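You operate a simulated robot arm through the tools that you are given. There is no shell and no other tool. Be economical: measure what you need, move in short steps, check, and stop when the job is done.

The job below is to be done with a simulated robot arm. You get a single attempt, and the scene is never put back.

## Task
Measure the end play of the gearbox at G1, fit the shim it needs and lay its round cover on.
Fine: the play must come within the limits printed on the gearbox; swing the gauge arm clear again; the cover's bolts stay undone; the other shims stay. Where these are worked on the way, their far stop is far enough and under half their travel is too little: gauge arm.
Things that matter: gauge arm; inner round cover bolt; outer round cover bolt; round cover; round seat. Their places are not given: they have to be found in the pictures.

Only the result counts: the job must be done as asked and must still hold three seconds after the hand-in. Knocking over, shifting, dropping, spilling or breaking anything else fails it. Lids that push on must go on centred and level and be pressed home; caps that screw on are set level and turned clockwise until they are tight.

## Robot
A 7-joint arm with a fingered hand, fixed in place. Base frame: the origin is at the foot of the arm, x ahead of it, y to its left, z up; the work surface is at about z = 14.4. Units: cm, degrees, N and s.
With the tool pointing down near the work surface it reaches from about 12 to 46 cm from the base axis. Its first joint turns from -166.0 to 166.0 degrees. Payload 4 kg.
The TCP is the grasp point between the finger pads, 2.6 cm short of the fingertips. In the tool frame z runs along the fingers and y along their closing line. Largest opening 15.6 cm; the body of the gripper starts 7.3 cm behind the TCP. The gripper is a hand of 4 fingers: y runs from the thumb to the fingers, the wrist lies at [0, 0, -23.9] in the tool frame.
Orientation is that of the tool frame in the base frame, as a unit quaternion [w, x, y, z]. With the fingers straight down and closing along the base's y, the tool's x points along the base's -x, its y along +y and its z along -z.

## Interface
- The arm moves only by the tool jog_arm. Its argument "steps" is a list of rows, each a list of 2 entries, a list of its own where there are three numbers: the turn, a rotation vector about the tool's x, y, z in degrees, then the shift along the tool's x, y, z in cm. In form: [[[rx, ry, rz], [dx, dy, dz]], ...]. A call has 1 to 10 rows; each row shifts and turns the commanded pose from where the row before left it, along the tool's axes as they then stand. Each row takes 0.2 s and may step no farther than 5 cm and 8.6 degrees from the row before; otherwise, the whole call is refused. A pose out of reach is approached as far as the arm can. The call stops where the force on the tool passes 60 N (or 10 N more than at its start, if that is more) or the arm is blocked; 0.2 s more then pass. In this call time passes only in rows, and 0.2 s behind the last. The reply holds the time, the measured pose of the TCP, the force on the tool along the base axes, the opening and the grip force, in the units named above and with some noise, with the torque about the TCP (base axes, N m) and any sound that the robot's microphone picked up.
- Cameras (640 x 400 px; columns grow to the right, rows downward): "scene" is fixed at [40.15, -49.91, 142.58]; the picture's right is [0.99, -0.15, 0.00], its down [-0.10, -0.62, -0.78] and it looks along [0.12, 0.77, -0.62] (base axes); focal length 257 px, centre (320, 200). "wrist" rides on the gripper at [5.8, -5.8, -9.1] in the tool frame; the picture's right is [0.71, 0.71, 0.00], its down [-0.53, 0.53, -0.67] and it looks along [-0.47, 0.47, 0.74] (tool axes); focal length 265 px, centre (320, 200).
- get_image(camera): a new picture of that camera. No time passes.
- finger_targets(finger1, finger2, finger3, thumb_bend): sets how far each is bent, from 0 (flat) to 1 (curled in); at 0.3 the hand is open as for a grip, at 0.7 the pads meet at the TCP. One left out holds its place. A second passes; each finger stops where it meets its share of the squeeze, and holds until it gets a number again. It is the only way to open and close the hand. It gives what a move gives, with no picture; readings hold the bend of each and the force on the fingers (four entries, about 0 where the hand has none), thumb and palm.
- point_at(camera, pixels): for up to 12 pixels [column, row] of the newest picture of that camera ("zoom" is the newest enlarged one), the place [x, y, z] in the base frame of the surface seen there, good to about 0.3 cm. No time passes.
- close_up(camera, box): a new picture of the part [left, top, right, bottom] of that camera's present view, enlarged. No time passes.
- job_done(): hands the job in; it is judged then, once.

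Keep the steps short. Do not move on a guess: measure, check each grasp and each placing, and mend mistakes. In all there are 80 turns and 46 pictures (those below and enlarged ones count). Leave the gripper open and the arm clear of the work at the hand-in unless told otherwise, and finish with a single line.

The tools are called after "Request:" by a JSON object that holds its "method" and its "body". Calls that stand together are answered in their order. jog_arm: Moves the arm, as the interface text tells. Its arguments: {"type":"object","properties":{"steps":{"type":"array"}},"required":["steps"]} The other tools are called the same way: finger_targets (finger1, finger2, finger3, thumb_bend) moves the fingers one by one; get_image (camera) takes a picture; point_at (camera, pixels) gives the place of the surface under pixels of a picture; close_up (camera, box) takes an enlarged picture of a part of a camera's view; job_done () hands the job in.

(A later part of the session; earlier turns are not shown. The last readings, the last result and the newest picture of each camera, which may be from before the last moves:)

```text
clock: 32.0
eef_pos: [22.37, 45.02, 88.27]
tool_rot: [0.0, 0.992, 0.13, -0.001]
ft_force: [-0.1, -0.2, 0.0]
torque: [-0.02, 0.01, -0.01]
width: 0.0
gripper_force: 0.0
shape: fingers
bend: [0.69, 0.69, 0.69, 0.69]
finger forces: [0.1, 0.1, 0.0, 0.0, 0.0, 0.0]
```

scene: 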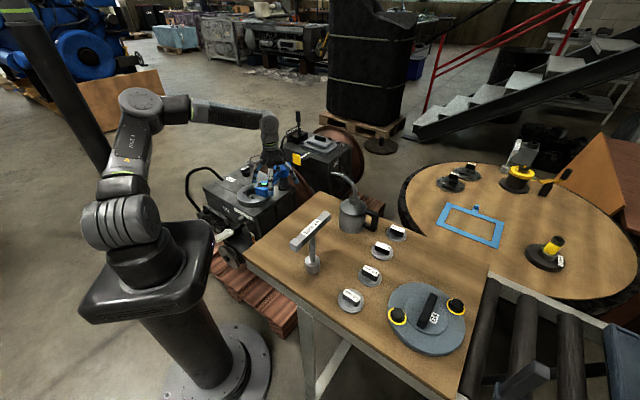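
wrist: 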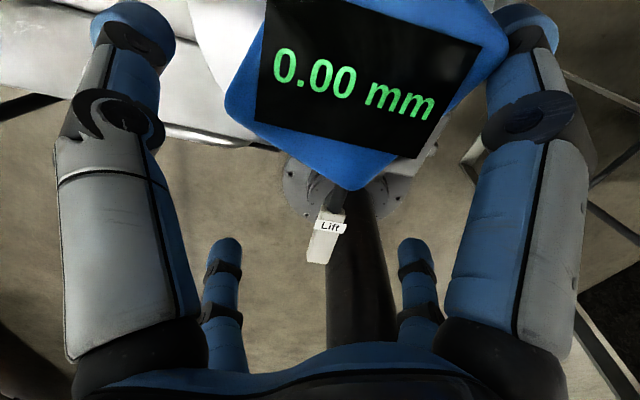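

Request:
{"method": "jog_arm", "body": {"steps": [[[0, 0, 0], [-3.85, 1.8, 0]], [[0, 0, 0], [-3.85, 1.8, 0]], [[0, 0, 0], [-3.85, 1.8, 0]], [[0, 0, 0], [-3.85, 1.8, 0]], [[0, 0, 0], [0, 0, 4]], [[0, 0, 0], [0, 0, 4]], [[0, 0, 0], [0, 0, 4]]]}}

```text
clock: 33.5
eef_pos: [5.93, 36.98, 84.19]
tool_rot: [-0.083, 0.985, 0.14, -0.049]
ft_force: [1.8, 0.4, 0.2]
torque: [0.0, 0.06, 0.04]
width: 0.02
gripper_force: 0.1
shape: fingers
bend: [0.69, 0.69, 0.69, 0.69]
finger forces: [0.1, 0.0, 0.0, 0.0, 0.0, 0.0]
stopped in row 7: the arm was blocked; the commanded pose is now the measured one
```

Blocked again, likely by the pole. I back out, level the tool, and turn it another quarter counter-clockwise to bring the elbow further to the right.

Request:
{"method": "jog_arm", "body": {"steps": [[[0, 0, 0], [2.5, -0.3, -2.5]], [[-5, 2.1, 0], [3, -0.5, -1]], [[-5, 2.1, 0], [3, -0.5, 0]], [[0, 0, 0], [3.5, -0.5, 0]], [[0, 0, -8.5], [0, 0, 0]], [[0, 0, -8.5], [0, 0, 0]], [[0, 0, -8.5], [0, 0, 0]], [[0, 0, -8.5], [0, 0, 0]], [[0, 0, -8.5], [0, 0, 0]], [[0, 0, -8.5], [0, 0, 0]]]}}

Request:
{"method": "jog_arm", "body": {"steps": [[[0, 0, -8.5], [0, 0, 0]], [[0, 0, -8.5], [0, 0, 0]], [[0, 0, -8.5], [0, 0, 0]], [[0, 0, -8.5], [0, 0, 0]], [[0, 0, -8.5], [0, 0, 0]]]}}

Request:
{"method": "get_image", "body": {"camera": "scene"}}

Request:
{"method": "point_at", "body": {"camera": "scene", "pixels": [[125, 85], [140, 85], [150, 100], [125, 130], [180, 110], [210, 120], [240, 130]]}}

```text
clock: 35.7
eef_pos: [17.66, 41.99, 88.71]
tool_rot: [-0.019, 0.834, 0.551, 0.009]
ft_force: [0.7, 0.2, 0.8]
torque: [-0.03, 0.01, 0.05]
width: 0.04
gripper_force: 0.0
shape: fingers
bend: [0.69, 0.69, 0.69, 0.69]
finger forces: [0.1, 0.0, 0.0, 0.0, 0.1, 0.0]
```

```text
clock: 36.9
eef_pos: [17.73, 41.77, 88.53]
tool_rot: [-0.014, 0.579, 0.815, 0.014]
ft_force: [0.9, -0.4, -0.2]
torque: [0.0, 0.0, 0.02]
width: 0.0
gripper_force: 0.1
shape: fingers
bend: [0.69, 0.69, 0.69, 0.69]
finger forces: [0.1, 0.1, 0.1, 0.0, 0.0, 0.1]
```

```text
12 pictures are left
```

scene: 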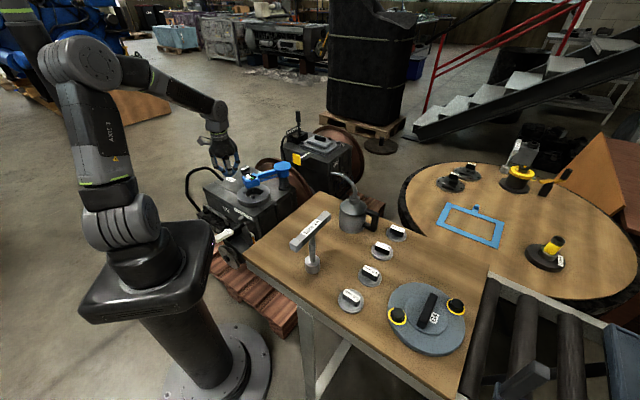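

```text
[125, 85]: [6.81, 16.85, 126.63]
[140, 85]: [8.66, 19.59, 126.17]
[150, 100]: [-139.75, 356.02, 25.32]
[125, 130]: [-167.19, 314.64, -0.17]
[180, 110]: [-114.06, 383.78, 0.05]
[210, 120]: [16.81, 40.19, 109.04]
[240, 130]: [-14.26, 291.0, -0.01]
```

Request:
{"method": "point_at", "body": {"camera": "scene", "pixels": [[85, 62], [100, 62], [95, 110], [105, 150], [120, 215], [50, 62], [30, 20], [175, 92], [212, 105]]}}

```text
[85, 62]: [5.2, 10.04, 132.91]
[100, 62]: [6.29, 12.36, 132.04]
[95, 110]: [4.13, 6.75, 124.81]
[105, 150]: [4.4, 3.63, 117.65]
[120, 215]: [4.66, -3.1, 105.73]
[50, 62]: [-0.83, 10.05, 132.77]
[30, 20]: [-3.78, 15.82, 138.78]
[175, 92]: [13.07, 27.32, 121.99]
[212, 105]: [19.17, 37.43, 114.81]
```

Tilting the hand so that the wrist lies toward +x keeps the elbow off the pole when reaching the lever. I tilt 30° here in free air first.

Request:
{"method": "jog_arm", "body": {"steps": [[[7.09, 2.46, 0], [0, 0, 0]], [[7.09, 2.46, 0], [0, 0, 0]], [[7.09, 2.46, 0], [0, 0, 0]], [[7.09, 2.46, 0], [0, 0, 0]]]}}

```text
clock: 37.9
eef_pos: [17.38, 41.54, 87.18]
tool_rot: [-0.213, 0.555, 0.79, -0.151]
ft_force: [-0.6, 0.1, -0.7]
torque: [-0.01, 0.02, 0.0]
width: 0.0
gripper_force: 0.0
shape: fingers
bend: [0.69, 0.69, 0.69, 0.69]
finger forces: [0.0, 0.1, 0.0, 0.1, 0.0, 0.2]
```

The tilt is right. I move above the lever end.

Request:
{"method": "jog_arm", "body": {"steps": [[[0, 0, 0], [-1.62, 0, 3.66]], [[0, 0, 0], [-1.62, 0, 3.66]], [[0, 0, 0], [-1.62, 0, 3.66]], [[0, 0, 0], [-1.62, 0, 3.66]], [[0, 0, 0], [-1.62, 0, 3.66]]]}}

```text
clock: 39.1
eef_pos: [10.44, 34.13, 69.89]
tool_rot: [-0.211, 0.556, 0.79, -0.149]
ft_force: [-0.4, 0.4, -0.2]
torque: [0.05, -0.03, 0.0]
width: 0.0
gripper_force: 0.1
shape: fingers
bend: [0.69, 0.69, 0.69, 0.69]
finger forces: [0.0, 0.0, 0.0, 0.0, 0.0, 0.0]
```

Now straight down toward the lever: 6 cm, then slow.

Request:
{"method": "jog_arm", "body": {"steps": [[[0, 0, 0], [-0.33, 0.945, 1.73]], [[0, 0, 0], [-0.33, 0.945, 1.73]], [[0, 0, 0], [-0.33, 0.945, 1.73]], [[0, 0, 0], [-0.08, 0.24, 0.43]], [[0, 0, 0], [-0.08, 0.24, 0.43]], [[0, 0, 0], [-0.08, 0.24, 0.43]]]}}

Request:
{"method": "get_image", "body": {"camera": "wrist"}}

```text
clock: 40.5
eef_pos: [10.62, 33.83, 62.55]
tool_rot: [-0.211, 0.556, 0.79, -0.15]
ft_force: [0.0, 0.5, 1.0]
torque: [0.0, -0.01, 0.01]
width: 0.0
gripper_force: 0.0
shape: fingers
bend: [0.69, 0.69, 0.69, 0.69]
finger forces: [0.0, 0.0, 0.0, 0.0, 0.0, 0.0]
```

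```text
11 pictures are left
```

wrist: 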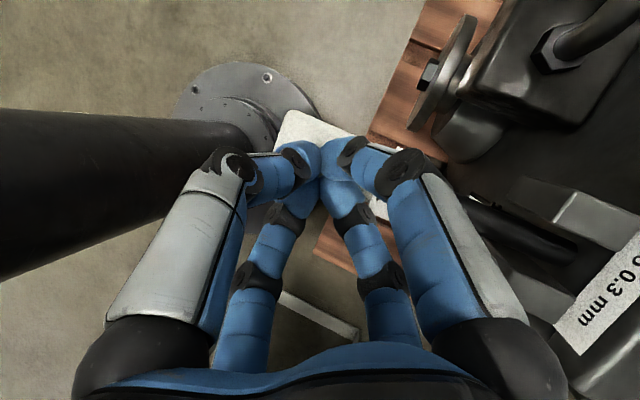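

The tips are just above the lever handle. I press down 3 cm.

Request:
{"method": "jog_arm", "body": {"steps": [[[0, 0, 0], [-0.08, 0.24, 0.43]], [[0, 0, 0], [-0.08, 0.24, 0.43]], [[0, 0, 0], [-0.08, 0.24, 0.43]], [[0, 0, 0], [-0.08, 0.24, 0.43]], [[0, 0, 0], [-0.08, 0.24, 0.43]], [[0, 0, 0], [-0.08, 0.24, 0.43]]]}}

Request:
{"method": "close_up", "body": {"camera": "scene", "box": [215, 155, 295, 260]}}

```text
clock: 41.9
eef_pos: [10.61, 33.98, 59.55]
tool_rot: [-0.211, 0.557, 0.79, -0.149]
ft_force: [-0.1, -1.9, 3.3]
torque: [-0.04, -0.01, 0.0]
width: 0.0
gripper_force: 2.9
shape: fingers
bend: [0.69, 0.7, 0.69, 0.69]
finger forces: [0.0, 5.9, 0.0, 0.1, 0.0, 0.0]
```

```text
3.81 times, centred on (255, 208) of scene
```

zoom: 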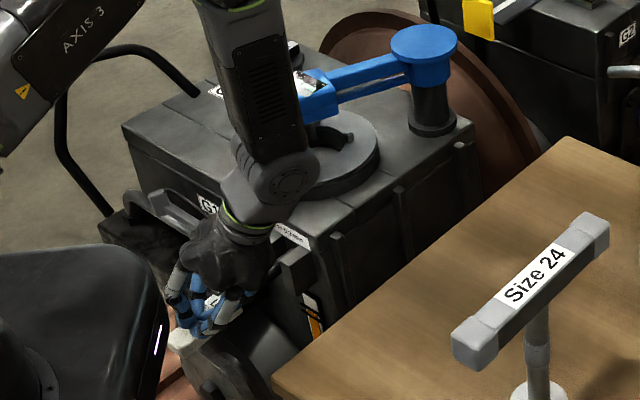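

The lever moves down with about 3 N. I press it on to its stop.

Request:
{"method": "jog_arm", "body": {"steps": [[[0, 0, 0], [-0.08, 0.24, 0.43]], [[0, 0, 0], [-0.08, 0.24, 0.43]], [[0, 0, 0], [-0.08, 0.24, 0.43]], [[0, 0, 0], [-0.08, 0.24, 0.43]], [[0, 0, 0], [-0.08, 0.24, 0.43]], [[0, 0, 0], [-0.08, 0.24, 0.43]], [[0, 0, 0], [-0.08, 0.24, 0.43]], [[0, 0, 0], [-0.08, 0.24, 0.43]]]}}

```text
clock: 43.6
eef_pos: [10.73, 33.89, 56.17]
tool_rot: [-0.213, 0.555, 0.79, -0.151]
ft_force: [2.9, -8.4, 36.9]
torque: [-0.1, 0.24, 0.0]
width: 0.0
gripper_force: 29.1
shape: fingers
bend: [0.69, 0.72, 0.71, 0.67]
finger forces: [14.3, 21.6, 22.8, 0.1, 0.0, 0.0]
stopped in row 8: the force on the tool passed its limit at 64 N (the readings are from after the stop); the commanded pose is now the measured one
```

The lever is at its stop. I look closely at the display while holding it down.

Request:
{"method": "close_up", "body": {"camera": "scene", "box": [238, 165, 272, 187]}}

```text
16.00 times, centred on (255, 176) of scene
```

zoom: 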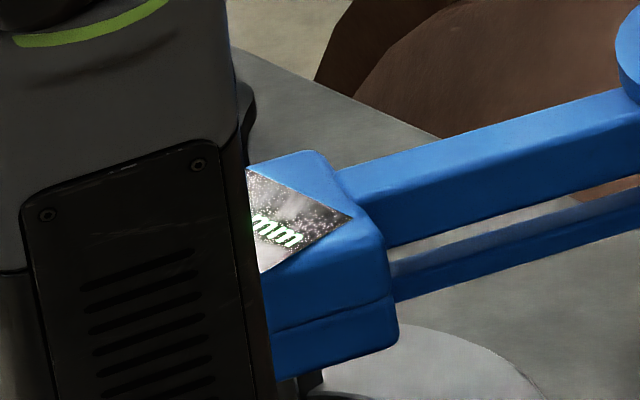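

Only "mm" is visible past the forearm. I rise off the lever, and look whether the lever and reading stay.

Request:
{"method": "jog_arm", "body": {"steps": [[[0, 0, 0], [0.75, -2.15, -3.95]], [[0, 0, 0], [0.75, -2.15, -3.95]], [[0, 0, 0], [0.75, -2.15, -3.95]], [[0, 0, 0], [1.62, 0, -3.66]], [[0, 0, 0], [1.62, 0, -3.66]], [[0, 0, 0], [1.62, 0, -3.66]], [[0, 0, 0], [1.62, 0, -3.66]], [[0, 0, 0], [0.78, -2.26, -4.15]], [[0, 0, 0], [0.78, -2.26, -4.15]], [[0, 0, 0], [0.78, -2.26, -4.15]]]}}

Request:
{"method": "close_up", "body": {"camera": "scene", "box": [210, 160, 282, 250]}}

```text
clock: 45.8
eef_pos: [16.4, 39.79, 97.85]
tool_rot: [-0.213, 0.556, 0.789, -0.15]
ft_force: [-0.6, -0.1, -0.1]
torque: [0.0, 0.01, 0.01]
width: 0.0
gripper_force: 0.1
shape: fingers
bend: [0.68, 0.69, 0.69, 0.69]
finger forces: [0.0, 0.0, 0.0, 0.0, 0.1, 0.0]
```

```text
4.44 times, centred on (246, 205) of scene
```

zoom: 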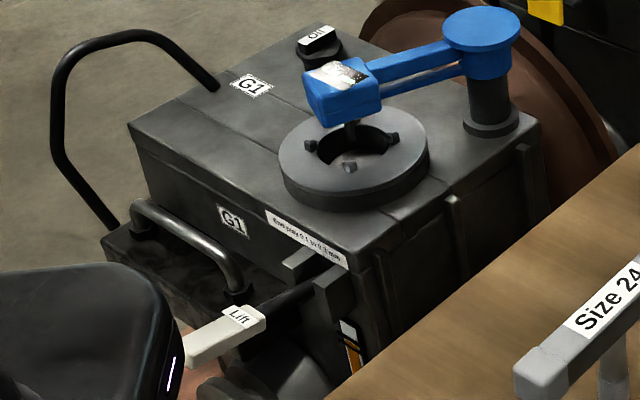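

The lever springs back, so the reading must be taken while it is held. I press again with half the tilt, so that the forearm leaves the display in view.

Request:
{"method": "jog_arm", "body": {"steps": [[[-7.09, -2.46, 0], [0, 0, 0]], [[-7.09, -2.46, 0], [0, 0, 0]], [[0, 0, 0], [-0.98, -0.17, 4.77]], [[0, 0, 0], [-0.98, -0.17, 4.77]], [[0, 0, 0], [-0.98, -0.17, 4.77]], [[0, 0, 0], [-0.98, -0.17, 4.77]], [[0, 0, 0], [-0.98, -0.17, 4.77]], [[0, 0, 0], [-0.98, -0.17, 4.77]]]}}

```text
clock: 47.6
eef_pos: [9.67, 34.22, 70.13]
tool_rot: [-0.108, 0.572, 0.81, -0.073]
ft_force: [-0.4, 0.0, 1.0]
torque: [-0.03, 0.01, -0.03]
width: 0.0
gripper_force: 0.1
shape: fingers
bend: [0.69, 0.69, 0.69, 0.69]
finger forces: [0.0, 0.0, 0.0, 0.1, 0.0, 0.1]
```

Request:
{"method": "jog_arm", "body": {"steps": [[[0, 0, 0], [-0.21, 0.61, 2.42]], [[0, 0, 0], [-0.21, 0.61, 2.42]], [[0, 0, 0], [-0.21, 0.61, 2.42]], [[0, 0, 0], [-0.07, 0.21, 0.82]], [[0, 0, 0], [-0.07, 0.21, 0.82]], [[0, 0, 0], [-0.07, 0.21, 0.82]], [[0, 0, 0], [-0.07, 0.21, 0.82]], [[0, 0, 0], [-0.07, 0.21, 0.82]], [[0, 0, 0], [-0.07, 0.21, 0.82]], [[0, 0, 0], [-0.06, 0.17, 0.68]]]}}

Request:
{"method": "close_up", "body": {"camera": "scene", "box": [238, 165, 272, 187]}}

```text
clock: 49.8
eef_pos: [9.8, 34.32, 56.69]
tool_rot: [-0.109, 0.57, 0.811, -0.074]
ft_force: [0.4, -1.5, 35.0]
torque: [0.03, 0.2, -0.01]
width: 0.02
gripper_force: 25.8
shape: fingers
bend: [0.71, 0.71, 0.71, 0.69]
finger forces: [21.2, 12.9, 17.1, 0.0, 0.0, 0.0]
```

```text
16.00 times, centred on (255, 176) of scene
```

zoom: 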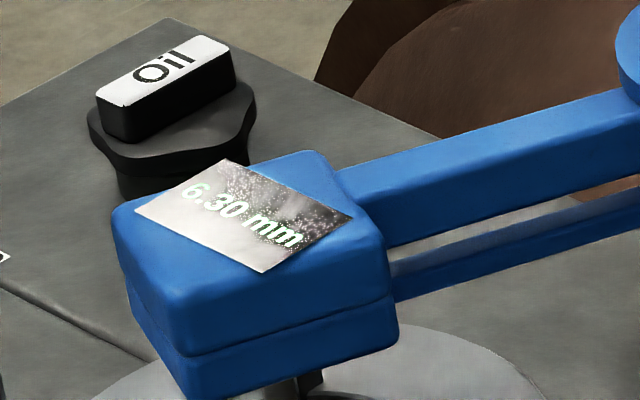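

It reads about 6.30 mm. The first digit decides, so I look closer once.

Request:
{"method": "close_up", "body": {"camera": "scene", "box": [244, 173, 256, 180]}}

```text
16.00 times, centred on (250, 176) of scene
```

zoom: 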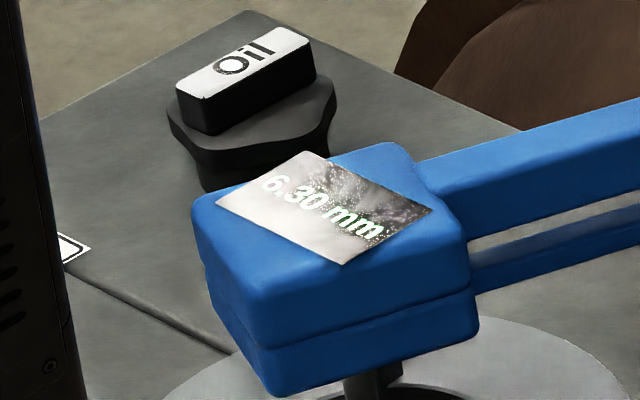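

The reading is 6.30 mm, so the 6.0 mm shim fits. Now I rise from the lever and straighten the hand; the closed fist will push the gauge arm back.

Request:
{"method": "jog_arm", "body": {"steps": [[[0, 0, 0], [0.34, -0.98, -3.86]], [[0, 0, 0], [0.34, -0.98, -3.86]], [[0, 0, 0], [0.34, -0.98, -3.86]], [[0, 0, 0], [0.34, -0.98, -3.86]], [[0, 0, 0], [0.34, -0.98, -3.86]], [[0, 0, 0], [0.98, 0.17, -4.77]], [[0, 0, 0], [0.98, 0.17, -4.77]], [[0, 0, 0], [0.98, 0.17, -4.77]], [[-7.2, -2.46, 0], [0, 0, 0]], [[-7.2, -2.46, 0], [0, 0, 0]]]}}

```text
clock: 52.2
eef_pos: [20.38, 33.53, 89.71]
tool_rot: [-0.004, 0.662, 0.749, -0.01]
ft_force: [-0.2, 0.5, -0.1]
torque: [-0.01, -0.03, 0.03]
width: 0.01
gripper_force: 0.0
shape: fingers
bend: [0.69, 0.69, 0.69, 0.69]
finger forces: [0.1, 0.1, 0.0, 0.0, 0.0, 0.0]
stopped in row 10: the arm was blocked; the commanded pose is now the measured one
```

A slight touch of the pole; the tool is level and free now. I move outward to (20.4, 62.9) above the far side of the gauge head.

Request:
{"method": "jog_arm", "body": {"steps": [[[-1.15, 0.44, 0], [2, 0, 0]], [[0, 0, 0], [4, 0.5, 0]], [[0, 0, 0], [4, 0.5, 0]], [[0, 0, 0], [4, 0.5, 0]], [[0, 0, 0], [4, 0.5, 0]]]}}

```text
clock: 53.4
eef_pos: [19.74, 51.76, 89.32]
tool_rot: [-0.001, 0.662, 0.749, -0.001]
ft_force: [0.2, 0.2, -0.8]
torque: [-0.01, 0.01, -0.03]
width: 0.02
gripper_force: 0.0
shape: fingers
bend: [0.69, 0.69, 0.69, 0.69]
finger forces: [0.1, 0.1, 0.0, 0.0, 0.1, 0.0]
```

Request:
{"method": "jog_arm", "body": {"steps": [[[0, 0, 0], [3.75, 0.63, 0]], [[0, 0, 0], [3.75, 0.63, 0]], [[0, 0, 0], [3.75, 0.63, 0]], [[0, 0, 0], [0, 0, 4]], [[0, 0, 0], [0, 0, 3]]]}}

```text
clock: 54.6
eef_pos: [20.59, 63.28, 82.59]
tool_rot: [-0.001, 0.663, 0.749, 0.001]
ft_force: [0.8, -0.7, 0.6]
torque: [-0.01, -0.03, 0.02]
width: 0.0
gripper_force: 0.0
shape: fingers
bend: [0.69, 0.69, 0.69, 0.69]
finger forces: [0.1, 0.0, 0.0, 0.1, 0.0, 0.1]
```

Request:
{"method": "jog_arm", "body": {"steps": [[[0, 0, 0], [0, 0, 4]], [[0, 0, 0], [0, 0, 3]], [[0, 0, 0], [0, 0, 2.3]]]}}

```text
clock: 55.4
eef_pos: [20.95, 63.11, 72.9]
tool_rot: [-0.001, 0.662, 0.75, 0.002]
ft_force: [-0.1, 0.7, 0.5]
torque: [-0.03, 0.01, -0.02]
width: 0.02
gripper_force: 0.1
shape: fingers
bend: [0.69, 0.69, 0.69, 0.69]
finger forces: [0.0, 0.0, 1.1, 0.0, 0.0, 0.0]
```

I push the gauge arm back along its arc, first eight rows.

Request:
{"method": "jog_arm", "body": {"steps": [[[0, 0, 0], [-3.51, -0.12, 0]], [[0, 0, 0], [-2.92, 0.39, 0]], [[0, 0, 0], [-2.78, 0.92, 0]], [[0, 0, 0], [-2.58, 1.34, 0]], [[0, 0, 0], [-2.34, 1.83, 0]], [[0, 0, 0], [-1.93, 2.18, 0]], [[0, 0, 0], [-1.56, 2.48, 0]], [[0, 0, 0], [-1.09, 2.74, 0]]]}}

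```text
clock: 57.2
eef_pos: [34.59, 45.79, 73.66]
tool_rot: [-0.001, 0.662, 0.749, 0.0]
ft_force: [0.4, 0.4, -0.5]
torque: [-0.03, -0.03, 0.04]
width: 0.0
gripper_force: 0.1
shape: fingers
bend: [0.69, 0.69, 0.69, 0.69]
finger forces: [0.1, 0.0, 0.0, 0.0, 0.0, 0.1]
```

Request:
{"method": "jog_arm", "body": {"steps": [[[0, 0, 0], [-0.6, 2.85, 0]], [[0, 0, 0], [-0.11, 2.91, 0]], [[0, 0, 0], [0.4, 2.87, 0]], [[0, 0, 0], [0.91, 2.83, 0]], [[0, 0, 0], [0.8, 1.6, 0]]]}}

Request:
{"method": "get_image", "body": {"camera": "wrist"}}

```text
clock: 58.5
eef_pos: [46.62, 48.39, 73.8]
tool_rot: [-0.003, 0.661, 0.75, -0.014]
ft_force: [-26.9, -28.7, 25.0]
torque: [0.66, -0.31, 0.75]
width: 0.03
gripper_force: 23.5
shape: fingers
bend: [0.7, 0.72, 0.69, 0.65]
finger forces: [33.4, 13.8, 0.1, 0.0, 0.0, 0.0]
stopped in row 5: the force on the tool passed its limit at 66 N (the readings are from after the stop); the commanded pose is now the measured one
```

```text
5 pictures are left
```

wrist: 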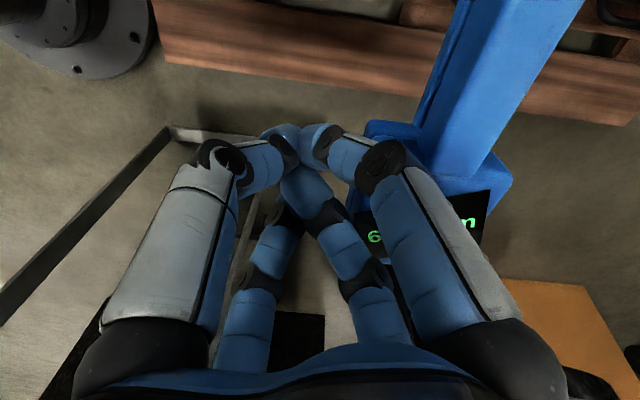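

The gauge arm is back at its clear stop. I back off and rise; meanwhile I measure the 6.0 mm shim, the cover's handle and the seat in the last scene picture.

Request:
{"method": "jog_arm", "body": {"steps": [[[0, 0, 0], [-1.2, -1.5, 0]], [[0, 0, 0], [-1, -1, -2]], [[0, 0, 0], [0, 0, -4]], [[0, 0, 0], [0, 0, -5]], [[0, 0, 0], [0, 0, -5]], [[0, 0, 0], [0, 0, -4]], [[0, 0, 0], [0, 0, -4]]]}}

Request:
{"method": "point_at", "body": {"camera": "scene", "pixels": [[383, 246], [377, 244], [390, 248], [372, 250], [393, 253], [382, 260], [383, 242], [436, 293], [424, 325], [430, 309], [369, 268], [397, 230]]}}

Request:
{"method": "point_at", "body": {"camera": "scene", "pixels": [[388, 318], [466, 318], [428, 353], [400, 290], [450, 290], [397, 314], [456, 305], [405, 345], [460, 340], [432, 317], [440, 300], [415, 282]]}}

```text
clock: 60.1
eef_pos: [44.9, 46.17, 97.53]
tool_rot: [-0.002, 0.662, 0.749, -0.01]
ft_force: [0.1, 0.1, 0.1]
torque: [-0.03, -0.01, 0.03]
width: 0.01
gripper_force: 0.0
shape: fingers
bend: [0.68, 0.7, 0.68, 0.7]
finger forces: [0.1, 0.0, 0.0, 0.0, 0.0, 0.0]
```

```text
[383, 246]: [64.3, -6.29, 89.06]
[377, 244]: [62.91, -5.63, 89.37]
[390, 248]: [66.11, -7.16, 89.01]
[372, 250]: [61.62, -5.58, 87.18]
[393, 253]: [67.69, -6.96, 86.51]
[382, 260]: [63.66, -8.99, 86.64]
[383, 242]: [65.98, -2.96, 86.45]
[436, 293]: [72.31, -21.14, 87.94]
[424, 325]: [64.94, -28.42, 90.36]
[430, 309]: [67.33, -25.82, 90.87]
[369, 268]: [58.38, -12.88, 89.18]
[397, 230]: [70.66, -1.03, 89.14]
```

```text
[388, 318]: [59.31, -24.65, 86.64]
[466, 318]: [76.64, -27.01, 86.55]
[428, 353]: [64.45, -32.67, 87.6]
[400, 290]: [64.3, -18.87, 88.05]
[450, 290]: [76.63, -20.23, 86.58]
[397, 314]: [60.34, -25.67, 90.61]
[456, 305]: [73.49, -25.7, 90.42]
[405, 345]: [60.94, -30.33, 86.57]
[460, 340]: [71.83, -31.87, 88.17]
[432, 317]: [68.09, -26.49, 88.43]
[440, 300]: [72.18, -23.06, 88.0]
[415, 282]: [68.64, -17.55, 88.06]
```

The shim's handle is at (64.5, −6.4), top 89.2, lying at −26°. I check the oil can's outline, then move inward and up while turning to the pick orientation.

Request:
{"method": "point_at", "body": {"camera": "scene", "pixels": [[374, 218], [366, 213], [370, 230], [352, 204], [350, 198], [338, 176], [362, 222], [345, 230]]}}

Request:
{"method": "jog_arm", "body": {"steps": [[[-1.0, 0.57, 0], [-2.2, -3.2, -1]], [[0, 0, 0], [-2.6, -3.6, -2]], [[0, 0, 0], [0, 0, -4]], [[0, 0, 0], [0, 0, -4]], [[0, 0, 8.2], [0, 0, 0]], [[0, 0, 8.2], [0, 0, 0]], [[0, 0, 8.2], [0, 0, 0]], [[0, 0, 8.2], [0, 0, 0]], [[0, 0, 8.2], [0, 0, 0]], [[0, 0, 8.2], [0, 0, 0]]]}}

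Request:
{"method": "jog_arm", "body": {"steps": [[[0, 0, 8.2], [0, 0, 0]], [[0, 0, 8.2], [0, 0, 0]], [[0, 0, 8.2], [0, 0, 0]], [[0, 0, 8.2], [0, 0, 0]], [[0, 0, 8.2], [0, 0, 0]], [[0, 0, 8.2], [0, 0, 0]], [[0, 0, 8.2], [0, 0, 0]], [[0, 0, 8.2], [0, 0, 0]], [[0, 0, 8.2], [0, 0, 0]]]}}

Request:
{"method": "finger_targets", "body": {"finger1": 0.5, "finger2": 0.5, "finger3": 0.5, "thumb_bend": 0.5}}

```text
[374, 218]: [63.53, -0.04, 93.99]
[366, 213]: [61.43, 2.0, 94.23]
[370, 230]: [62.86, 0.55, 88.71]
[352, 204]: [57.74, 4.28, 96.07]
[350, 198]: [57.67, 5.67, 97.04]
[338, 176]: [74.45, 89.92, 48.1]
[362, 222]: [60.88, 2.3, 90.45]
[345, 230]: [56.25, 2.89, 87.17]
```

```text
clock: 62.3
eef_pos: [38.94, 40.62, 108.83]
tool_rot: [0.0, 0.914, 0.405, 0.001]
ft_force: [-0.6, 1.1, -0.1]
torque: [-0.01, 0.0, 0.03]
width: 0.0
gripper_force: 0.0
shape: fingers
bend: [0.68, 0.7, 0.68, 0.7]
finger forces: [0.0, 0.1, 0.1, 0.0, 0.0, 0.0]
```

```text
clock: 64.3
eef_pos: [38.94, 40.86, 108.93]
tool_rot: [-0.001, 0.974, -0.225, 0.0]
ft_force: [0.2, -0.4, 0.5]
torque: [0.01, -0.02, 0.0]
width: 0.0
gripper_force: 0.1
shape: fingers
bend: [0.68, 0.7, 0.68, 0.7]
finger forces: [0.0, 0.0, 0.0, 0.1, 0.0, 0.1]
```

```text
clock: 65.3
eef_pos: [38.96, 40.66, 108.8]
tool_rot: [-0.001, 0.975, -0.223, -0.001]
ft_force: [1.2, -1.1, -0.3]
torque: [0.0, 0.01, 0.0]
width: 5.06
gripper_force: 0.1
shape: fingers
bend: [0.5, 0.5, 0.5, 0.5]
finger forces: [0.0, 0.0, 0.0, 0.0, 0.1, 0.1]
```

The width at bend 0.5 is 5 cm. I open the pair along the handle's length more and carry on over the oil can, high above, toward the shim.

Request:
{"method": "finger_targets", "body": {"finger1": 0.42, "finger3": 0.42}}

Request:
{"method": "jog_arm", "body": {"steps": [[[0, 0, 0], [3.56, 3.24, 0]], [[0, 0, 0], [3.56, 3.24, 0]], [[0, 0, 0], [3.56, 3.24, 0]], [[0, 0, 0], [3.56, 3.24, 0]], [[0, 0, 0], [3.56, 3.24, 0]], [[0, 0, 0], [3.56, 3.24, 0]], [[0, 0, 0], [3.56, 3.24, 0]], [[0, 0, 0], [3.56, 3.24, 0]], [[0, 0, 0], [3.56, 3.24, 0]], [[0, 0, 0], [3.56, 3.24, 0]]]}}

```text
clock: 66.3
eef_pos: [39.07, 40.63, 108.74]
tool_rot: [-0.001, 0.975, -0.223, -0.001]
ft_force: [0.2, 0.3, 0.1]
torque: [-0.03, 0.02, -0.02]
width: 6.27
gripper_force: 0.1
shape: fingers
bend: [0.42, 0.5, 0.42, 0.5]
finger forces: [0.1, 0.1, 0.0, 0.0, 0.0, 0.0]
```

```text
clock: 68.5
eef_pos: [56.8, -3.92, 108.95]
tool_rot: [-0.001, 0.975, -0.222, 0.001]
ft_force: [0.0, -0.6, -0.2]
torque: [-0.02, -0.01, 0.0]
width: 6.27
gripper_force: 0.1
shape: fingers
bend: [0.42, 0.5, 0.42, 0.5]
finger forces: [0.0, 0.0, 0.0, 0.0, 0.0, 0.1]
```

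I move over the shim and descend to TCP z about 90, watching the force.

Request:
{"method": "jog_arm", "body": {"steps": [[[0, 0, 0], [2.67, -0.37, 3]], [[0, 0, 0], [2.67, -0.37, 3]], [[0, 0, 0], [2.67, -0.37, 3]], [[0, 0, 0], [0, 0, 3]], [[0, 0, 0], [0, 0, 3]], [[0, 0, 0], [0, 0, 1.5]]]}}

```text
clock: 69.9
eef_pos: [64.79, -6.42, 92.09]
tool_rot: [0.0, 0.975, -0.223, 0.001]
ft_force: [0.7, 0.8, 0.0]
torque: [0.0, -0.02, 0.05]
width: 6.28
gripper_force: 0.0
shape: fingers
bend: [0.42, 0.5, 0.42, 0.5]
finger forces: [0.1, 0.0, 0.0, 0.0, 0.1, 0.1]
```

Request:
{"method": "jog_arm", "body": {"steps": [[[0, 0, 0], [-0.2, 0, 1.2]], [[0, 0, 0], [0, 0, 0.6]], [[0, 0, 0], [0, 0, 0.5]]]}}

Request:
{"method": "get_image", "body": {"camera": "wrist"}}

```text
clock: 70.7
eef_pos: [64.66, -6.27, 89.89]
tool_rot: [0.0, 0.975, -0.223, 0.0]
ft_force: [-0.1, 0.0, -0.4]
torque: [-0.02, -0.02, 0.0]
width: 6.28
gripper_force: 0.1
shape: fingers
bend: [0.42, 0.5, 0.42, 0.5]
finger forces: [0.0, 0.0, 0.0, 0.1, 0.0, 0.0]
```

```text
4 pictures are left
```

wrist: 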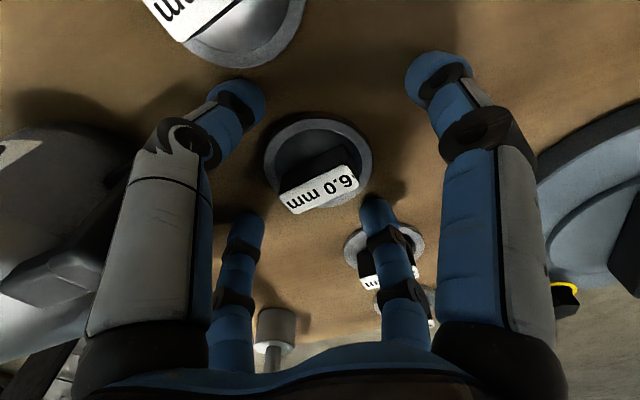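

The 6.0 mm label is between the fingers, though the handle seems turned a little against the grip line. I measure it.

Request:
{"method": "point_at", "body": {"camera": "wrist", "pixels": [[284, 194], [293, 211], [355, 168], [358, 184], [321, 190], [268, 160], [370, 160], [318, 120], [235, 90], [437, 65], [247, 215], [378, 200]]}}

```text
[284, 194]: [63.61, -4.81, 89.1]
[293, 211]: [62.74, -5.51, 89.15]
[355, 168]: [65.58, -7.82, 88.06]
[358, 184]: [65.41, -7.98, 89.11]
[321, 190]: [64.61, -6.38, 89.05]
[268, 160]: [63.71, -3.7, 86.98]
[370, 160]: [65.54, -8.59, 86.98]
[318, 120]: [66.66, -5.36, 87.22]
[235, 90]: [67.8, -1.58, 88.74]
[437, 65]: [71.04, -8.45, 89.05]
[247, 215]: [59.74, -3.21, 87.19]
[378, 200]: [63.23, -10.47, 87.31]
```

The handle lies at −43°. I narrow the pinching pair a little and turn 17° to align.

Request:
{"method": "finger_targets", "body": {"finger2": 0.56, "thumb_bend": 0.56}}

Request:
{"method": "jog_arm", "body": {"steps": [[[0, 0, 8.5], [0, 0, 0]], [[0, 0, 8.5], [0, 0, 0]]]}}

Request:
{"method": "finger_targets", "body": {"finger2": 0.7, "thumb_bend": 0.7}}

```text
clock: 71.7
eef_pos: [64.58, -6.29, 89.82]
tool_rot: [-0.001, 0.975, -0.223, 0.0]
ft_force: [-0.6, -0.6, -0.1]
torque: [-0.03, -0.01, -0.01]
width: 5.65
gripper_force: 0.5
shape: fingers
bend: [0.42, 0.55, 0.42, 0.56]
finger forces: [0.0, 0.9, 0.1, 0.1, 0.3, 0.0]
```

```text
clock: 72.3
eef_pos: [64.37, -6.27, 90.09]
tool_rot: [-0.001, 0.931, -0.365, 0.001]
ft_force: [0.4, 0.3, 0.7]
torque: [0.0, 0.01, 0.04]
width: 5.67
gripper_force: 1.0
shape: fingers
bend: [0.42, 0.55, 0.42, 0.56]
finger forces: [0.0, 0.7, 0.0, 0.1, 0.7, 0.0]
```

```text
clock: 73.3
eef_pos: [64.39, -6.27, 90.1]
tool_rot: [0.0, 0.931, -0.365, 0.001]
ft_force: [0.9, 2.0, 17.0]
torque: [-0.32, 0.25, 0.02]
width: 5.19
gripper_force: 18.4
shape: fingers
bend: [0.42, 0.58, 0.42, 0.63]
finger forces: [0.0, 23.4, 0.1, 0.1, 14.1, 0.0]
```

The pair grips at 23 and 14 N. I close the other two fingers on the handle ends and lift a little.

Request:
{"method": "jog_arm", "body": {"steps": [[[0, 0, 0], [0, 0, -0.3]]]}}

Request:
{"method": "finger_targets", "body": {"finger1": 0.7, "finger3": 0.7, "finger2": 0.7, "thumb_bend": 0.7}}

Request:
{"method": "jog_arm", "body": {"steps": [[[0, 0, 0], [0, 0, -0.7]], [[0, 0, 0], [0, 0, -1.5]], [[0, 0, 0], [0, 0, -3]], [[0, 0, 0], [0, 0, -3]]]}}

```text
clock: 73.7
eef_pos: [64.31, -6.41, 90.16]
tool_rot: [0.0, 0.931, -0.364, -0.001]
ft_force: [0.9, 1.2, 3.4]
torque: [-0.08, 0.07, 0.03]
width: 5.13
gripper_force: 13.6
shape: fingers
bend: [0.42, 0.58, 0.42, 0.63]
finger forces: [0.0, 14.7, 0.0, 0.0, 11.9, 0.1]
```

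```text
clock: 74.7
eef_pos: [64.25, -6.37, 90.25]
tool_rot: [-0.001, 0.931, -0.365, 0.0]
ft_force: [0.0, 0.1, -0.7]
torque: [-0.03, 0.01, 0.01]
width: 1.43
gripper_force: 12.9
shape: fingers
bend: [0.6, 0.58, 0.59, 0.68]
finger forces: [7.3, 6.3, 8.8, 0.0, 3.1, 0.0]
```

```text
clock: 75.7
eef_pos: [64.42, -6.24, 98.48]
tool_rot: [0.0, 0.931, -0.365, 0.0]
ft_force: [-1.8, -0.5, -1.1]
torque: [0.0, -0.02, 0.01]
width: 1.46
gripper_force: 12.1
shape: fingers
bend: [0.6, 0.58, 0.59, 0.68]
finger forces: [7.0, 6.2, 8.4, 0.0, 3.1, 0.0]
```

The shim is held (grip kept at 98.5). I carry it back high over the oil can and turn the hand on the way.

Request:
{"method": "jog_arm", "body": {"steps": [[[0, 0, 0], [-2.3, 1.15, -3.5]], [[0, 0, 0], [-2.3, 1.15, -3.5]], [[0, 0, 0], [-2.3, 1.15, -3.5]]]}}

Request:
{"method": "jog_arm", "body": {"steps": [[[0, 0, 0], [-4.42, -1.96, 0]], [[0, 0, 0], [-4.42, -1.96, 0]], [[0, 0, 0], [-4.42, -1.96, 0]], [[0, 0, 0], [-4.42, -1.96, 0]], [[0, 0, 0], [-4.42, -1.96, 0]], [[0, 0, 0], [-4.42, -1.96, 0]], [[0, 0, 0], [-4.42, -1.96, 0]], [[0, 0, 0], [-4.42, -1.96, 0]], [[0, 0, 0], [-4.42, -1.96, 0]], [[0, 0, 0], [-4.42, -1.96, 0]]]}}

Request:
{"method": "jog_arm", "body": {"steps": [[[0, 0, -8.4], [0, 0, 0]], [[0, 0, -8.4], [0, 0, 0]], [[0, 0, -8.4], [0, 0, 0]], [[0, 0, -8.4], [0, 0, 0]], [[0, 0, -8.4], [0, 0, 0]], [[0, 0, -8.4], [0, 0, 0]], [[0, 0, -8.4], [0, 0, 0]], [[0, 0, 0], [0, 0, 4]], [[0, 0, 0], [0, 0, 4]], [[0, 0, 0], [0, 0, 4]]]}}

```text
clock: 76.5
eef_pos: [56.81, -3.72, 109.03]
tool_rot: [-0.001, 0.931, -0.364, -0.001]
ft_force: [-1.0, 0.8, -2.1]
torque: [0.0, -0.04, 0.01]
width: 1.44
gripper_force: 12.1
shape: fingers
bend: [0.6, 0.58, 0.59, 0.68]
finger forces: [7.0, 6.0, 8.2, 0.0, 3.2, 0.0]
```

```text
clock: 78.7
eef_pos: [37.61, 40.53, 108.68]
tool_rot: [-0.001, 0.931, -0.366, 0.0]
ft_force: [0.4, -0.3, -1.1]
torque: [0.01, 0.02, -0.02]
width: 1.44
gripper_force: 11.5
shape: fingers
bend: [0.6, 0.58, 0.59, 0.68]
finger forces: [6.8, 5.4, 7.1, 0.0, 3.2, 0.0]
```

```text
clock: 80.9
eef_pos: [37.75, 40.46, 97.33]
tool_rot: [0.0, 0.99, 0.139, 0.001]
ft_force: [-0.8, -0.6, -1.2]
torque: [0.01, 0.01, -0.01]
width: 1.43
gripper_force: 10.6
shape: fingers
bend: [0.6, 0.58, 0.59, 0.68]
finger forces: [6.6, 5.1, 6.7, 0.0, 3.2, 0.1]
```

Request:
{"method": "jog_arm", "body": {"steps": [[[0, 0, 0], [-1.57, -3.25, 2.05]], [[0, 0, 0], [-1.57, -3.25, 2.05]], [[0, 0, 0], [-1.57, -3.25, 2.05]], [[0, 0, 0], [-1.57, -3.25, 2.05]], [[0, 0, 0], [-1.57, -3.25, 2.05]], [[0, 0, 0], [-1.57, -3.25, 2.05]]]}}

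Request:
{"method": "get_image", "body": {"camera": "wrist"}}

```text
clock: 82.3
eef_pos: [23.32, 56.86, 85.01]
tool_rot: [-0.001, 0.99, 0.139, 0.001]
ft_force: [-0.1, 0.3, -0.7]
torque: [0.05, 0.01, 0.0]
width: 1.44
gripper_force: 10.7
shape: fingers
bend: [0.6, 0.58, 0.59, 0.68]
finger forces: [6.5, 5.3, 6.6, 0.0, 3.3, 0.0]
```

```text
3 pictures are left
```

wrist: 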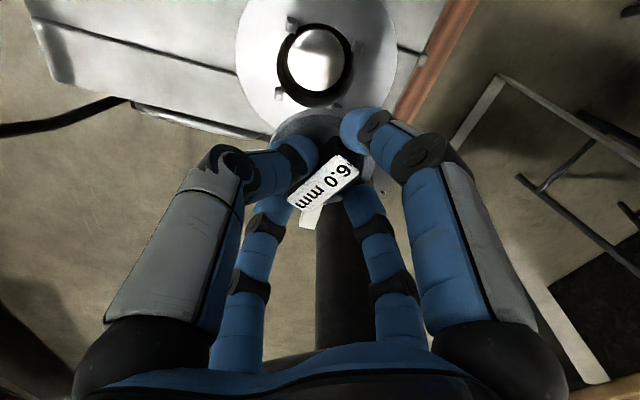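

I measure the hole, the lugs, the shaft end and the held shim in this picture.

Request:
{"method": "point_at", "body": {"camera": "wrist", "pixels": [[292, 22], [358, 47], [283, 93], [337, 106], [272, 65], [357, 70], [315, 60], [315, 85], [236, 40], [397, 50], [300, 45], [330, 75]]}}

Request:
{"method": "point_at", "body": {"camera": "wrist", "pixels": [[318, 111], [285, 122], [275, 133], [343, 118], [367, 185], [350, 158], [300, 205], [358, 172], [313, 208], [330, 182], [372, 178], [300, 114]]}}

```text
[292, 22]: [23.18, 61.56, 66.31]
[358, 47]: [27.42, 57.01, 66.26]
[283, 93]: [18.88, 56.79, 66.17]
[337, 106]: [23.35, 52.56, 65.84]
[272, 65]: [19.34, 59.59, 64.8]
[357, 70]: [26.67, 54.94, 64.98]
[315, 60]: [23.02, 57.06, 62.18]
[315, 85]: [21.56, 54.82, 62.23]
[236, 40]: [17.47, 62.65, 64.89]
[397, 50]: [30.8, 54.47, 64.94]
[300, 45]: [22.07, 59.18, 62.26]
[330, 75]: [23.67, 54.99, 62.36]
```

```text
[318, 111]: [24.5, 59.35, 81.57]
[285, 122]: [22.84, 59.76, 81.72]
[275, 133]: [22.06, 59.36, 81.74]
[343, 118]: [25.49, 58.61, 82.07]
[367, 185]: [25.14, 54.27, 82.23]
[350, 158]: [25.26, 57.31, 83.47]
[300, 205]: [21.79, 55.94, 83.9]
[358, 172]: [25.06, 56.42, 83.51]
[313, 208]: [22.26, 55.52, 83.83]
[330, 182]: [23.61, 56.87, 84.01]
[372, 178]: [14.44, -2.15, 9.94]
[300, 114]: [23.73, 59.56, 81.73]
```

The seat centre is (23.2, 57.0), the lugs lie along the base axes, and the shaft end is at z 62.2. The shim is held level, its centre at (23.4, 56.45). I turn 29° so that the fingers pass between the lugs, centre, and descend to z 71.

Request:
{"method": "jog_arm", "body": {"steps": [[[0, 0, -7.3], [0, 0, 0]], [[0, 0, -7.3], [0, 0, 0]], [[0, 0, -7.3], [0, 0, 0]], [[0, 0, -7.3], [0, 0, 0]], [[0, 0, 0], [0.05, -0.6, 0]], [[0, 0, 0], [0, 0, 4]], [[0, 0, 0], [0, 0, 4]], [[0, 0, 0], [0, 0, 3]], [[0, 0, 0], [0, 0, 2.5]]]}}

```text
clock: 84.3
eef_pos: [23.29, 56.85, 71.2]
tool_rot: [-0.001, 0.923, 0.384, 0.001]
ft_force: [0.5, 0.3, -1.7]
torque: [0.0, -0.01, -0.02]
width: 1.43
gripper_force: 10.4
shape: fingers
bend: [0.6, 0.58, 0.59, 0.68]
finger forces: [6.5, 5.1, 6.5, 0.0, 3.2, 0.0]
```

Request:
{"method": "jog_arm", "body": {"steps": [[[0, 0, 0], [0, 0, 1]]]}}

Request:
{"method": "jog_arm", "body": {"steps": [[[0, 0, 0], [0, 0, 0.5]]]}}

Request:
{"method": "jog_arm", "body": {"steps": [[[0, 0, 0], [0, 0, 0.3]]]}}

```text
clock: 84.7
eef_pos: [23.12, 56.89, 70.06]
tool_rot: [0.0, 0.923, 0.385, 0.001]
ft_force: [0.2, -1.0, -1.7]
torque: [0.0, 0.0, 0.0]
width: 1.43
gripper_force: 10.8
shape: fingers
bend: [0.6, 0.58, 0.59, 0.68]
finger forces: [6.4, 5.0, 6.5, 0.1, 3.2, 0.0]
```

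```text
clock: 85.1
eef_pos: [23.02, 57.05, 69.61]
tool_rot: [0.0, 0.923, 0.385, 0.0]
ft_force: [0.5, -0.2, -1.9]
torque: [-0.02, -0.01, -0.01]
width: 1.37
gripper_force: 10.5
shape: fingers
bend: [0.6, 0.58, 0.59, 0.68]
finger forces: [6.5, 5.1, 6.5, 0.1, 3.2, 0.0]
```

```text
clock: 85.5
eef_pos: [23.17, 57.07, 69.36]
tool_rot: [-0.001, 0.923, 0.384, 0.001]
ft_force: [0.8, 0.3, -1.8]
torque: [0.05, -0.03, 0.03]
width: 1.44
gripper_force: 10.6
shape: fingers
bend: [0.6, 0.58, 0.59, 0.68]
finger forces: [6.4, 5.1, 6.4, 0.0, 3.2, 0.1]
```

Averaged pose is within 0.2 cm of the target. A small correction, then slowly down to the shaft end.

Request:
{"method": "jog_arm", "body": {"steps": [[[0, 0, 0], [0.03, -0.18, 0.6]], [[0, 0, 0], [0, 0, 0.7]], [[0, 0, 0], [0, 0, 0.6]], [[0, 0, 0], [0, 0, 0.5]], [[0, 0, 0], [0, 0, 0.3]]]}}

```text
clock: 86.7
eef_pos: [22.78, 57.24, 66.87]
tool_rot: [-0.002, 0.923, 0.384, 0.001]
ft_force: [-3.8, 2.3, 9.5]
torque: [-0.1, -0.12, -0.01]
width: 1.4
gripper_force: 22.8
shape: fingers
bend: [0.6, 0.59, 0.59, 0.68]
finger forces: [11.9, 17.8, 10.5, 0.0, 4.7, 0.0]
```

Contact of 9.5 N with a side push away from finger 2. I yield 0.3 cm to that side and feel again.

Request:
{"method": "jog_arm", "body": {"steps": [[[0, 0, 0], [0, -0.3, -0.2]], [[0, 0, 0], [0, 0, 0.25]], [[0, 0, 0], [0, 0, 0.2]]]}}

```text
clock: 87.5
eef_pos: [22.95, 57.35, 66.54]
tool_rot: [-0.002, 0.923, 0.385, 0.002]
ft_force: [-2.3, -4.5, 32.7]
torque: [-0.21, -0.33, -0.02]
width: 1.3
gripper_force: 49.0
shape: fingers
bend: [0.61, 0.59, 0.59, 0.68]
finger forces: [37.8, 28.3, 28.0, 0.0, 3.2, 0.0]
```

Now 33 N straight up: the shim is on the shaft end. I relax the force, open the fingers slightly and rise.

Request:
{"method": "jog_arm", "body": {"steps": [[[0, 0, 0], [0, 0, -0.25]]]}}

Request:
{"method": "finger_targets", "body": {"finger1": 0.53, "finger2": 0.51, "finger3": 0.52, "thumb_bend": 0.6}}

Request:
{"method": "jog_arm", "body": {"steps": [[[0, 0, 0], [0, 0, -0.5]], [[0, 0, 0], [0, 0, -1]], [[0, 0, 0], [0, 0, -2.5]], [[0, 0, 0], [0, 0, -4]], [[0, 0, 0], [0, 0, -5]], [[0, 0, 0], [0, 0, -5]]]}}

Request:
{"method": "get_image", "body": {"camera": "wrist"}}

```text
clock: 87.9
eef_pos: [22.92, 57.31, 66.59]
tool_rot: [0.0, 0.923, 0.385, 0.001]
ft_force: [1.2, 0.2, 24.6]
torque: [0.02, -0.41, -0.04]
width: 1.35
gripper_force: 47.0
shape: fingers
bend: [0.61, 0.59, 0.59, 0.68]
finger forces: [34.5, 27.3, 29.2, 0.1, 3.5, 0.0]
```

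```text
clock: 88.9
eef_pos: [22.83, 57.5, 66.63]
tool_rot: [-0.001, 0.923, 0.384, 0.001]
ft_force: [-1.7, 6.2, 23.1]
torque: [0.21, -0.13, -0.08]
width: 1.97
gripper_force: 42.7
shape: fingers
bend: [0.6, 0.58, 0.59, 0.62]
finger forces: [28.4, 23.6, 30.1, 0.1, 3.5, 0.0]
```

```text
clock: 90.3
eef_pos: [22.57, 57.25, 84.68]
tool_rot: [0.0, 0.923, 0.385, 0.001]
ft_force: [-0.4, -0.9, -0.3]
torque: [0.0, -0.02, 0.01]
width: 3.32
gripper_force: 0.2
shape: fingers
bend: [0.53, 0.51, 0.52, 0.6]
finger forces: [0.0, 0.0, 0.0, 0.1, 0.0, 0.0]
```

```text
2 pictures are left
5 turns are left
```

wrist: 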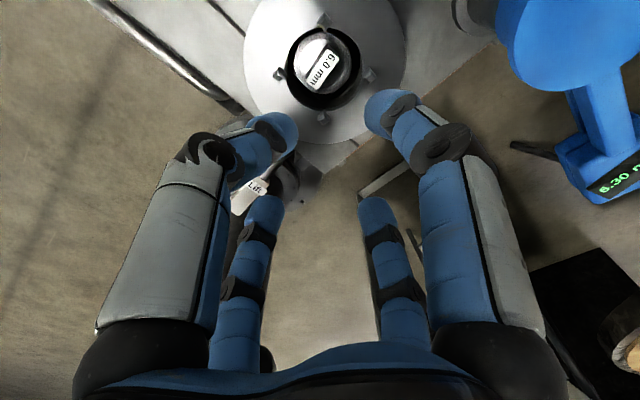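

The shim sits inside the lugs on the shaft, and the gauge arm is clear with 6.30 mm still shown. Only five turns are left, so I batch: the cover's handle is at about (67, −25.4), top 90.9, lying at 44°. I go there high over everything, tilt 12° outward for reach, hover above it and take a picture with measurements.

Request:
{"method": "jog_arm", "body": {"steps": [[[0, 0, 0], [0, 0, -3]], [[0, 0, 0], [-0.16, 3.23, -3.2]], [[0, 0, 0], [-0.16, 3.23, -3.2]], [[0, 0, 0], [-0.16, 3.23, -3.2]], [[0, 0, 0], [-0.16, 3.23, -3.2]], [[0, 0, 0], [-0.16, 3.23, -3.2]], [[0, 0, 0], [-0.16, 3.23, -3.2]], [[0, 0, 0], [-0.16, 3.23, -2.5]]]}}

Request:
{"method": "jog_arm", "body": {"steps": [[[0, 0, 8.3], [0, 0, 0]], [[0, 0, 8.3], [0, 0, 0]], [[0, 0, 8.3], [0, 0, 0]], [[0, 0, 8.3], [0, 0, 0]], [[0, 0, 8.3], [0, 0, 0]], [[0, 0, 8.3], [0, 0, 0]], [[0, 0, 8.3], [0, 0, 0]], [[0, 0, 8.3], [0, 0, 0]], [[0, 0, 8.3], [0, 0, 0]], [[0, 0, 8.3], [0, 0, 0]]]}}

Request:
{"method": "jog_arm", "body": {"steps": [[[0, 0, 8.3], [0, 0, 0]]]}}

Request:
{"method": "finger_targets", "body": {"finger1": 0.44, "finger2": 0.3, "finger3": 0.44, "thumb_bend": 0.3}}

Request:
{"method": "jog_arm", "body": {"steps": [[[0, 0, 0], [4.49, 1.76, 0]], [[0, 0, 0], [4.49, 1.76, 0]], [[0, 0, 0], [4.49, 1.76, 0]], [[0, 0, 0], [4.49, 1.76, 0]], [[0, 0, 0], [4.49, 1.76, 0]], [[0, 0, 0], [4.49, 1.76, 0]], [[0, 0, 0], [4.49, 1.76, 0]], [[0, 0, 0], [4.49, 1.76, 0]], [[0, 0, 0], [4.49, 1.76, 0]], [[0, 0, 0], [4.49, 1.76, 0]]]}}

Request:
{"method": "jog_arm", "body": {"steps": [[[0, 0, 0], [3.03, 3.1, 0]], [[0, 0, 0], [3.03, 3.1, 0]], [[0, 0, 0], [3.03, 3.1, 0]], [[0, 0, 0], [3.03, 3.1, 0]], [[2.55, 5.43, 0], [0, 0, 0]], [[2.55, 5.43, 0], [0, 0, 0]]]}}

Request:
{"method": "jog_arm", "body": {"steps": [[[0, 0, 0], [2.04, -0.96, 3.55]], [[0, 0, 0], [2.04, -0.96, 3.55]], [[0, 0, 0], [2.04, -0.96, 3.55]], [[0, 0, 0], [2.04, -0.96, 3.55]], [[0, 0, 0], [-0.376, 0.176, 1.956]]]}}

Request:
{"method": "get_image", "body": {"camera": "wrist"}}

Request:
{"method": "point_at", "body": {"camera": "wrist", "pixels": [[315, 150], [280, 124], [350, 176], [330, 140], [300, 160], [315, 70], [318, 225], [265, 112], [365, 188], [315, 130], [315, 170], [290, 150]]}}

```text
clock: 92.1
eef_pos: [38.06, 40.49, 109.19]
tool_rot: [-0.001, 0.923, 0.385, 0.001]
ft_force: [-0.1, 0.6, -0.2]
torque: [-0.03, -0.03, 0.0]
width: 3.34
gripper_force: 0.1
shape: fingers
bend: [0.53, 0.51, 0.52, 0.6]
finger forces: [0.0, 0.1, 0.0, 0.1, 0.0, 0.0]
```

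```text
clock: 94.3
eef_pos: [37.95, 40.46, 109.51]
tool_rot: [-0.001, 0.945, -0.326, 0.0]
ft_force: [-0.5, -0.9, -0.4]
torque: [0.0, 0.01, -0.02]
width: 3.35
gripper_force: 0.0
shape: fingers
bend: [0.53, 0.51, 0.52, 0.6]
finger forces: [0.0, 0.0, 0.0, 0.0, 0.1, 0.0]
```

```text
clock: 94.7
eef_pos: [37.98, 40.45, 109.49]
tool_rot: [0.0, 0.92, -0.392, 0.0]
ft_force: [0.1, 0.0, 0.5]
torque: [0.01, 0.01, 0.0]
width: 3.35
gripper_force: 0.0
shape: fingers
bend: [0.53, 0.51, 0.52, 0.6]
finger forces: [0.0, 0.0, 0.0, 0.0, 0.0, 0.1]
```

```text
clock: 95.7
eef_pos: [38.12, 40.33, 109.39]
tool_rot: [-0.001, 0.92, -0.392, 0.001]
ft_force: [1.1, 0.1, 0.3]
torque: [-0.03, 0.0, 0.04]
width: 8.93
gripper_force: 0.0
shape: fingers
bend: [0.44, 0.3, 0.44, 0.3]
finger forces: [0.1, 0.0, 0.0, 0.0, 0.0, 0.1]
```

```text
clock: 97.9
eef_pos: [56.33, -3.75, 109.49]
tool_rot: [-0.002, 0.921, -0.391, 0.0]
ft_force: [0.1, -0.5, -0.1]
torque: [0.0, 0.02, 0.03]
width: 8.91
gripper_force: 0.2
shape: fingers
bend: [0.44, 0.3, 0.44, 0.3]
finger forces: [0.0, 0.1, 0.0, 0.0, 0.0, 0.0]
```

```text
clock: 99.3
eef_pos: [55.98, -21.28, 109.19]
tool_rot: [-0.005, 0.915, -0.39, 0.104]
ft_force: [0.7, 0.2, -0.7]
torque: [0.0, 0.01, 0.03]
width: 8.93
gripper_force: 0.0
shape: fingers
bend: [0.44, 0.3, 0.44, 0.3]
finger forces: [0.1, 0.0, 0.0, 0.0, 0.1, 0.1]
```

```text
clock: 100.5
eef_pos: [67.09, -25.42, 94.84]
tool_rot: [-0.003, 0.915, -0.391, 0.104]
ft_force: [-0.6, -0.1, -0.8]
torque: [0.01, 0.05, 0.02]
width: 8.89
gripper_force: 0.2
shape: fingers
bend: [0.44, 0.3, 0.44, 0.3]
finger forces: [0.0, 0.0, 0.1, 0.0, 0.1, 0.1]
```

```text
1 pictures are left
```

wrist: 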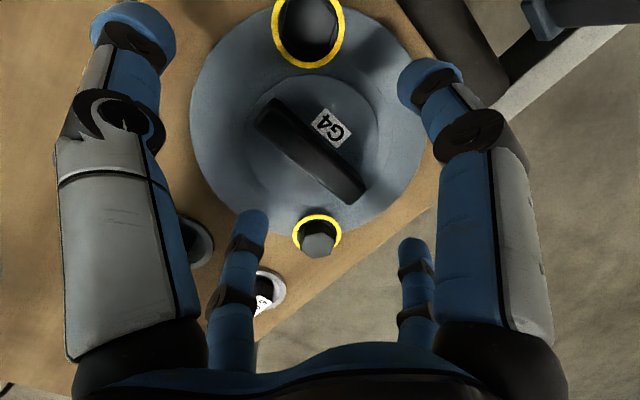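

```text
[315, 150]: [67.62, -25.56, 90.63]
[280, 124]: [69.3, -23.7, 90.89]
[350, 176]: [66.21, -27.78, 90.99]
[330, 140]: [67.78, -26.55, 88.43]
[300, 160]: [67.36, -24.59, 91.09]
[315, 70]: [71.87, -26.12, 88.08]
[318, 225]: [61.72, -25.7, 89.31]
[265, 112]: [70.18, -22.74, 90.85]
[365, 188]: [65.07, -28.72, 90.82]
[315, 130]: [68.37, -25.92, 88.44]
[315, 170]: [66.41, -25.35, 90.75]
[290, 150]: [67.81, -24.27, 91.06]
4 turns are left
```

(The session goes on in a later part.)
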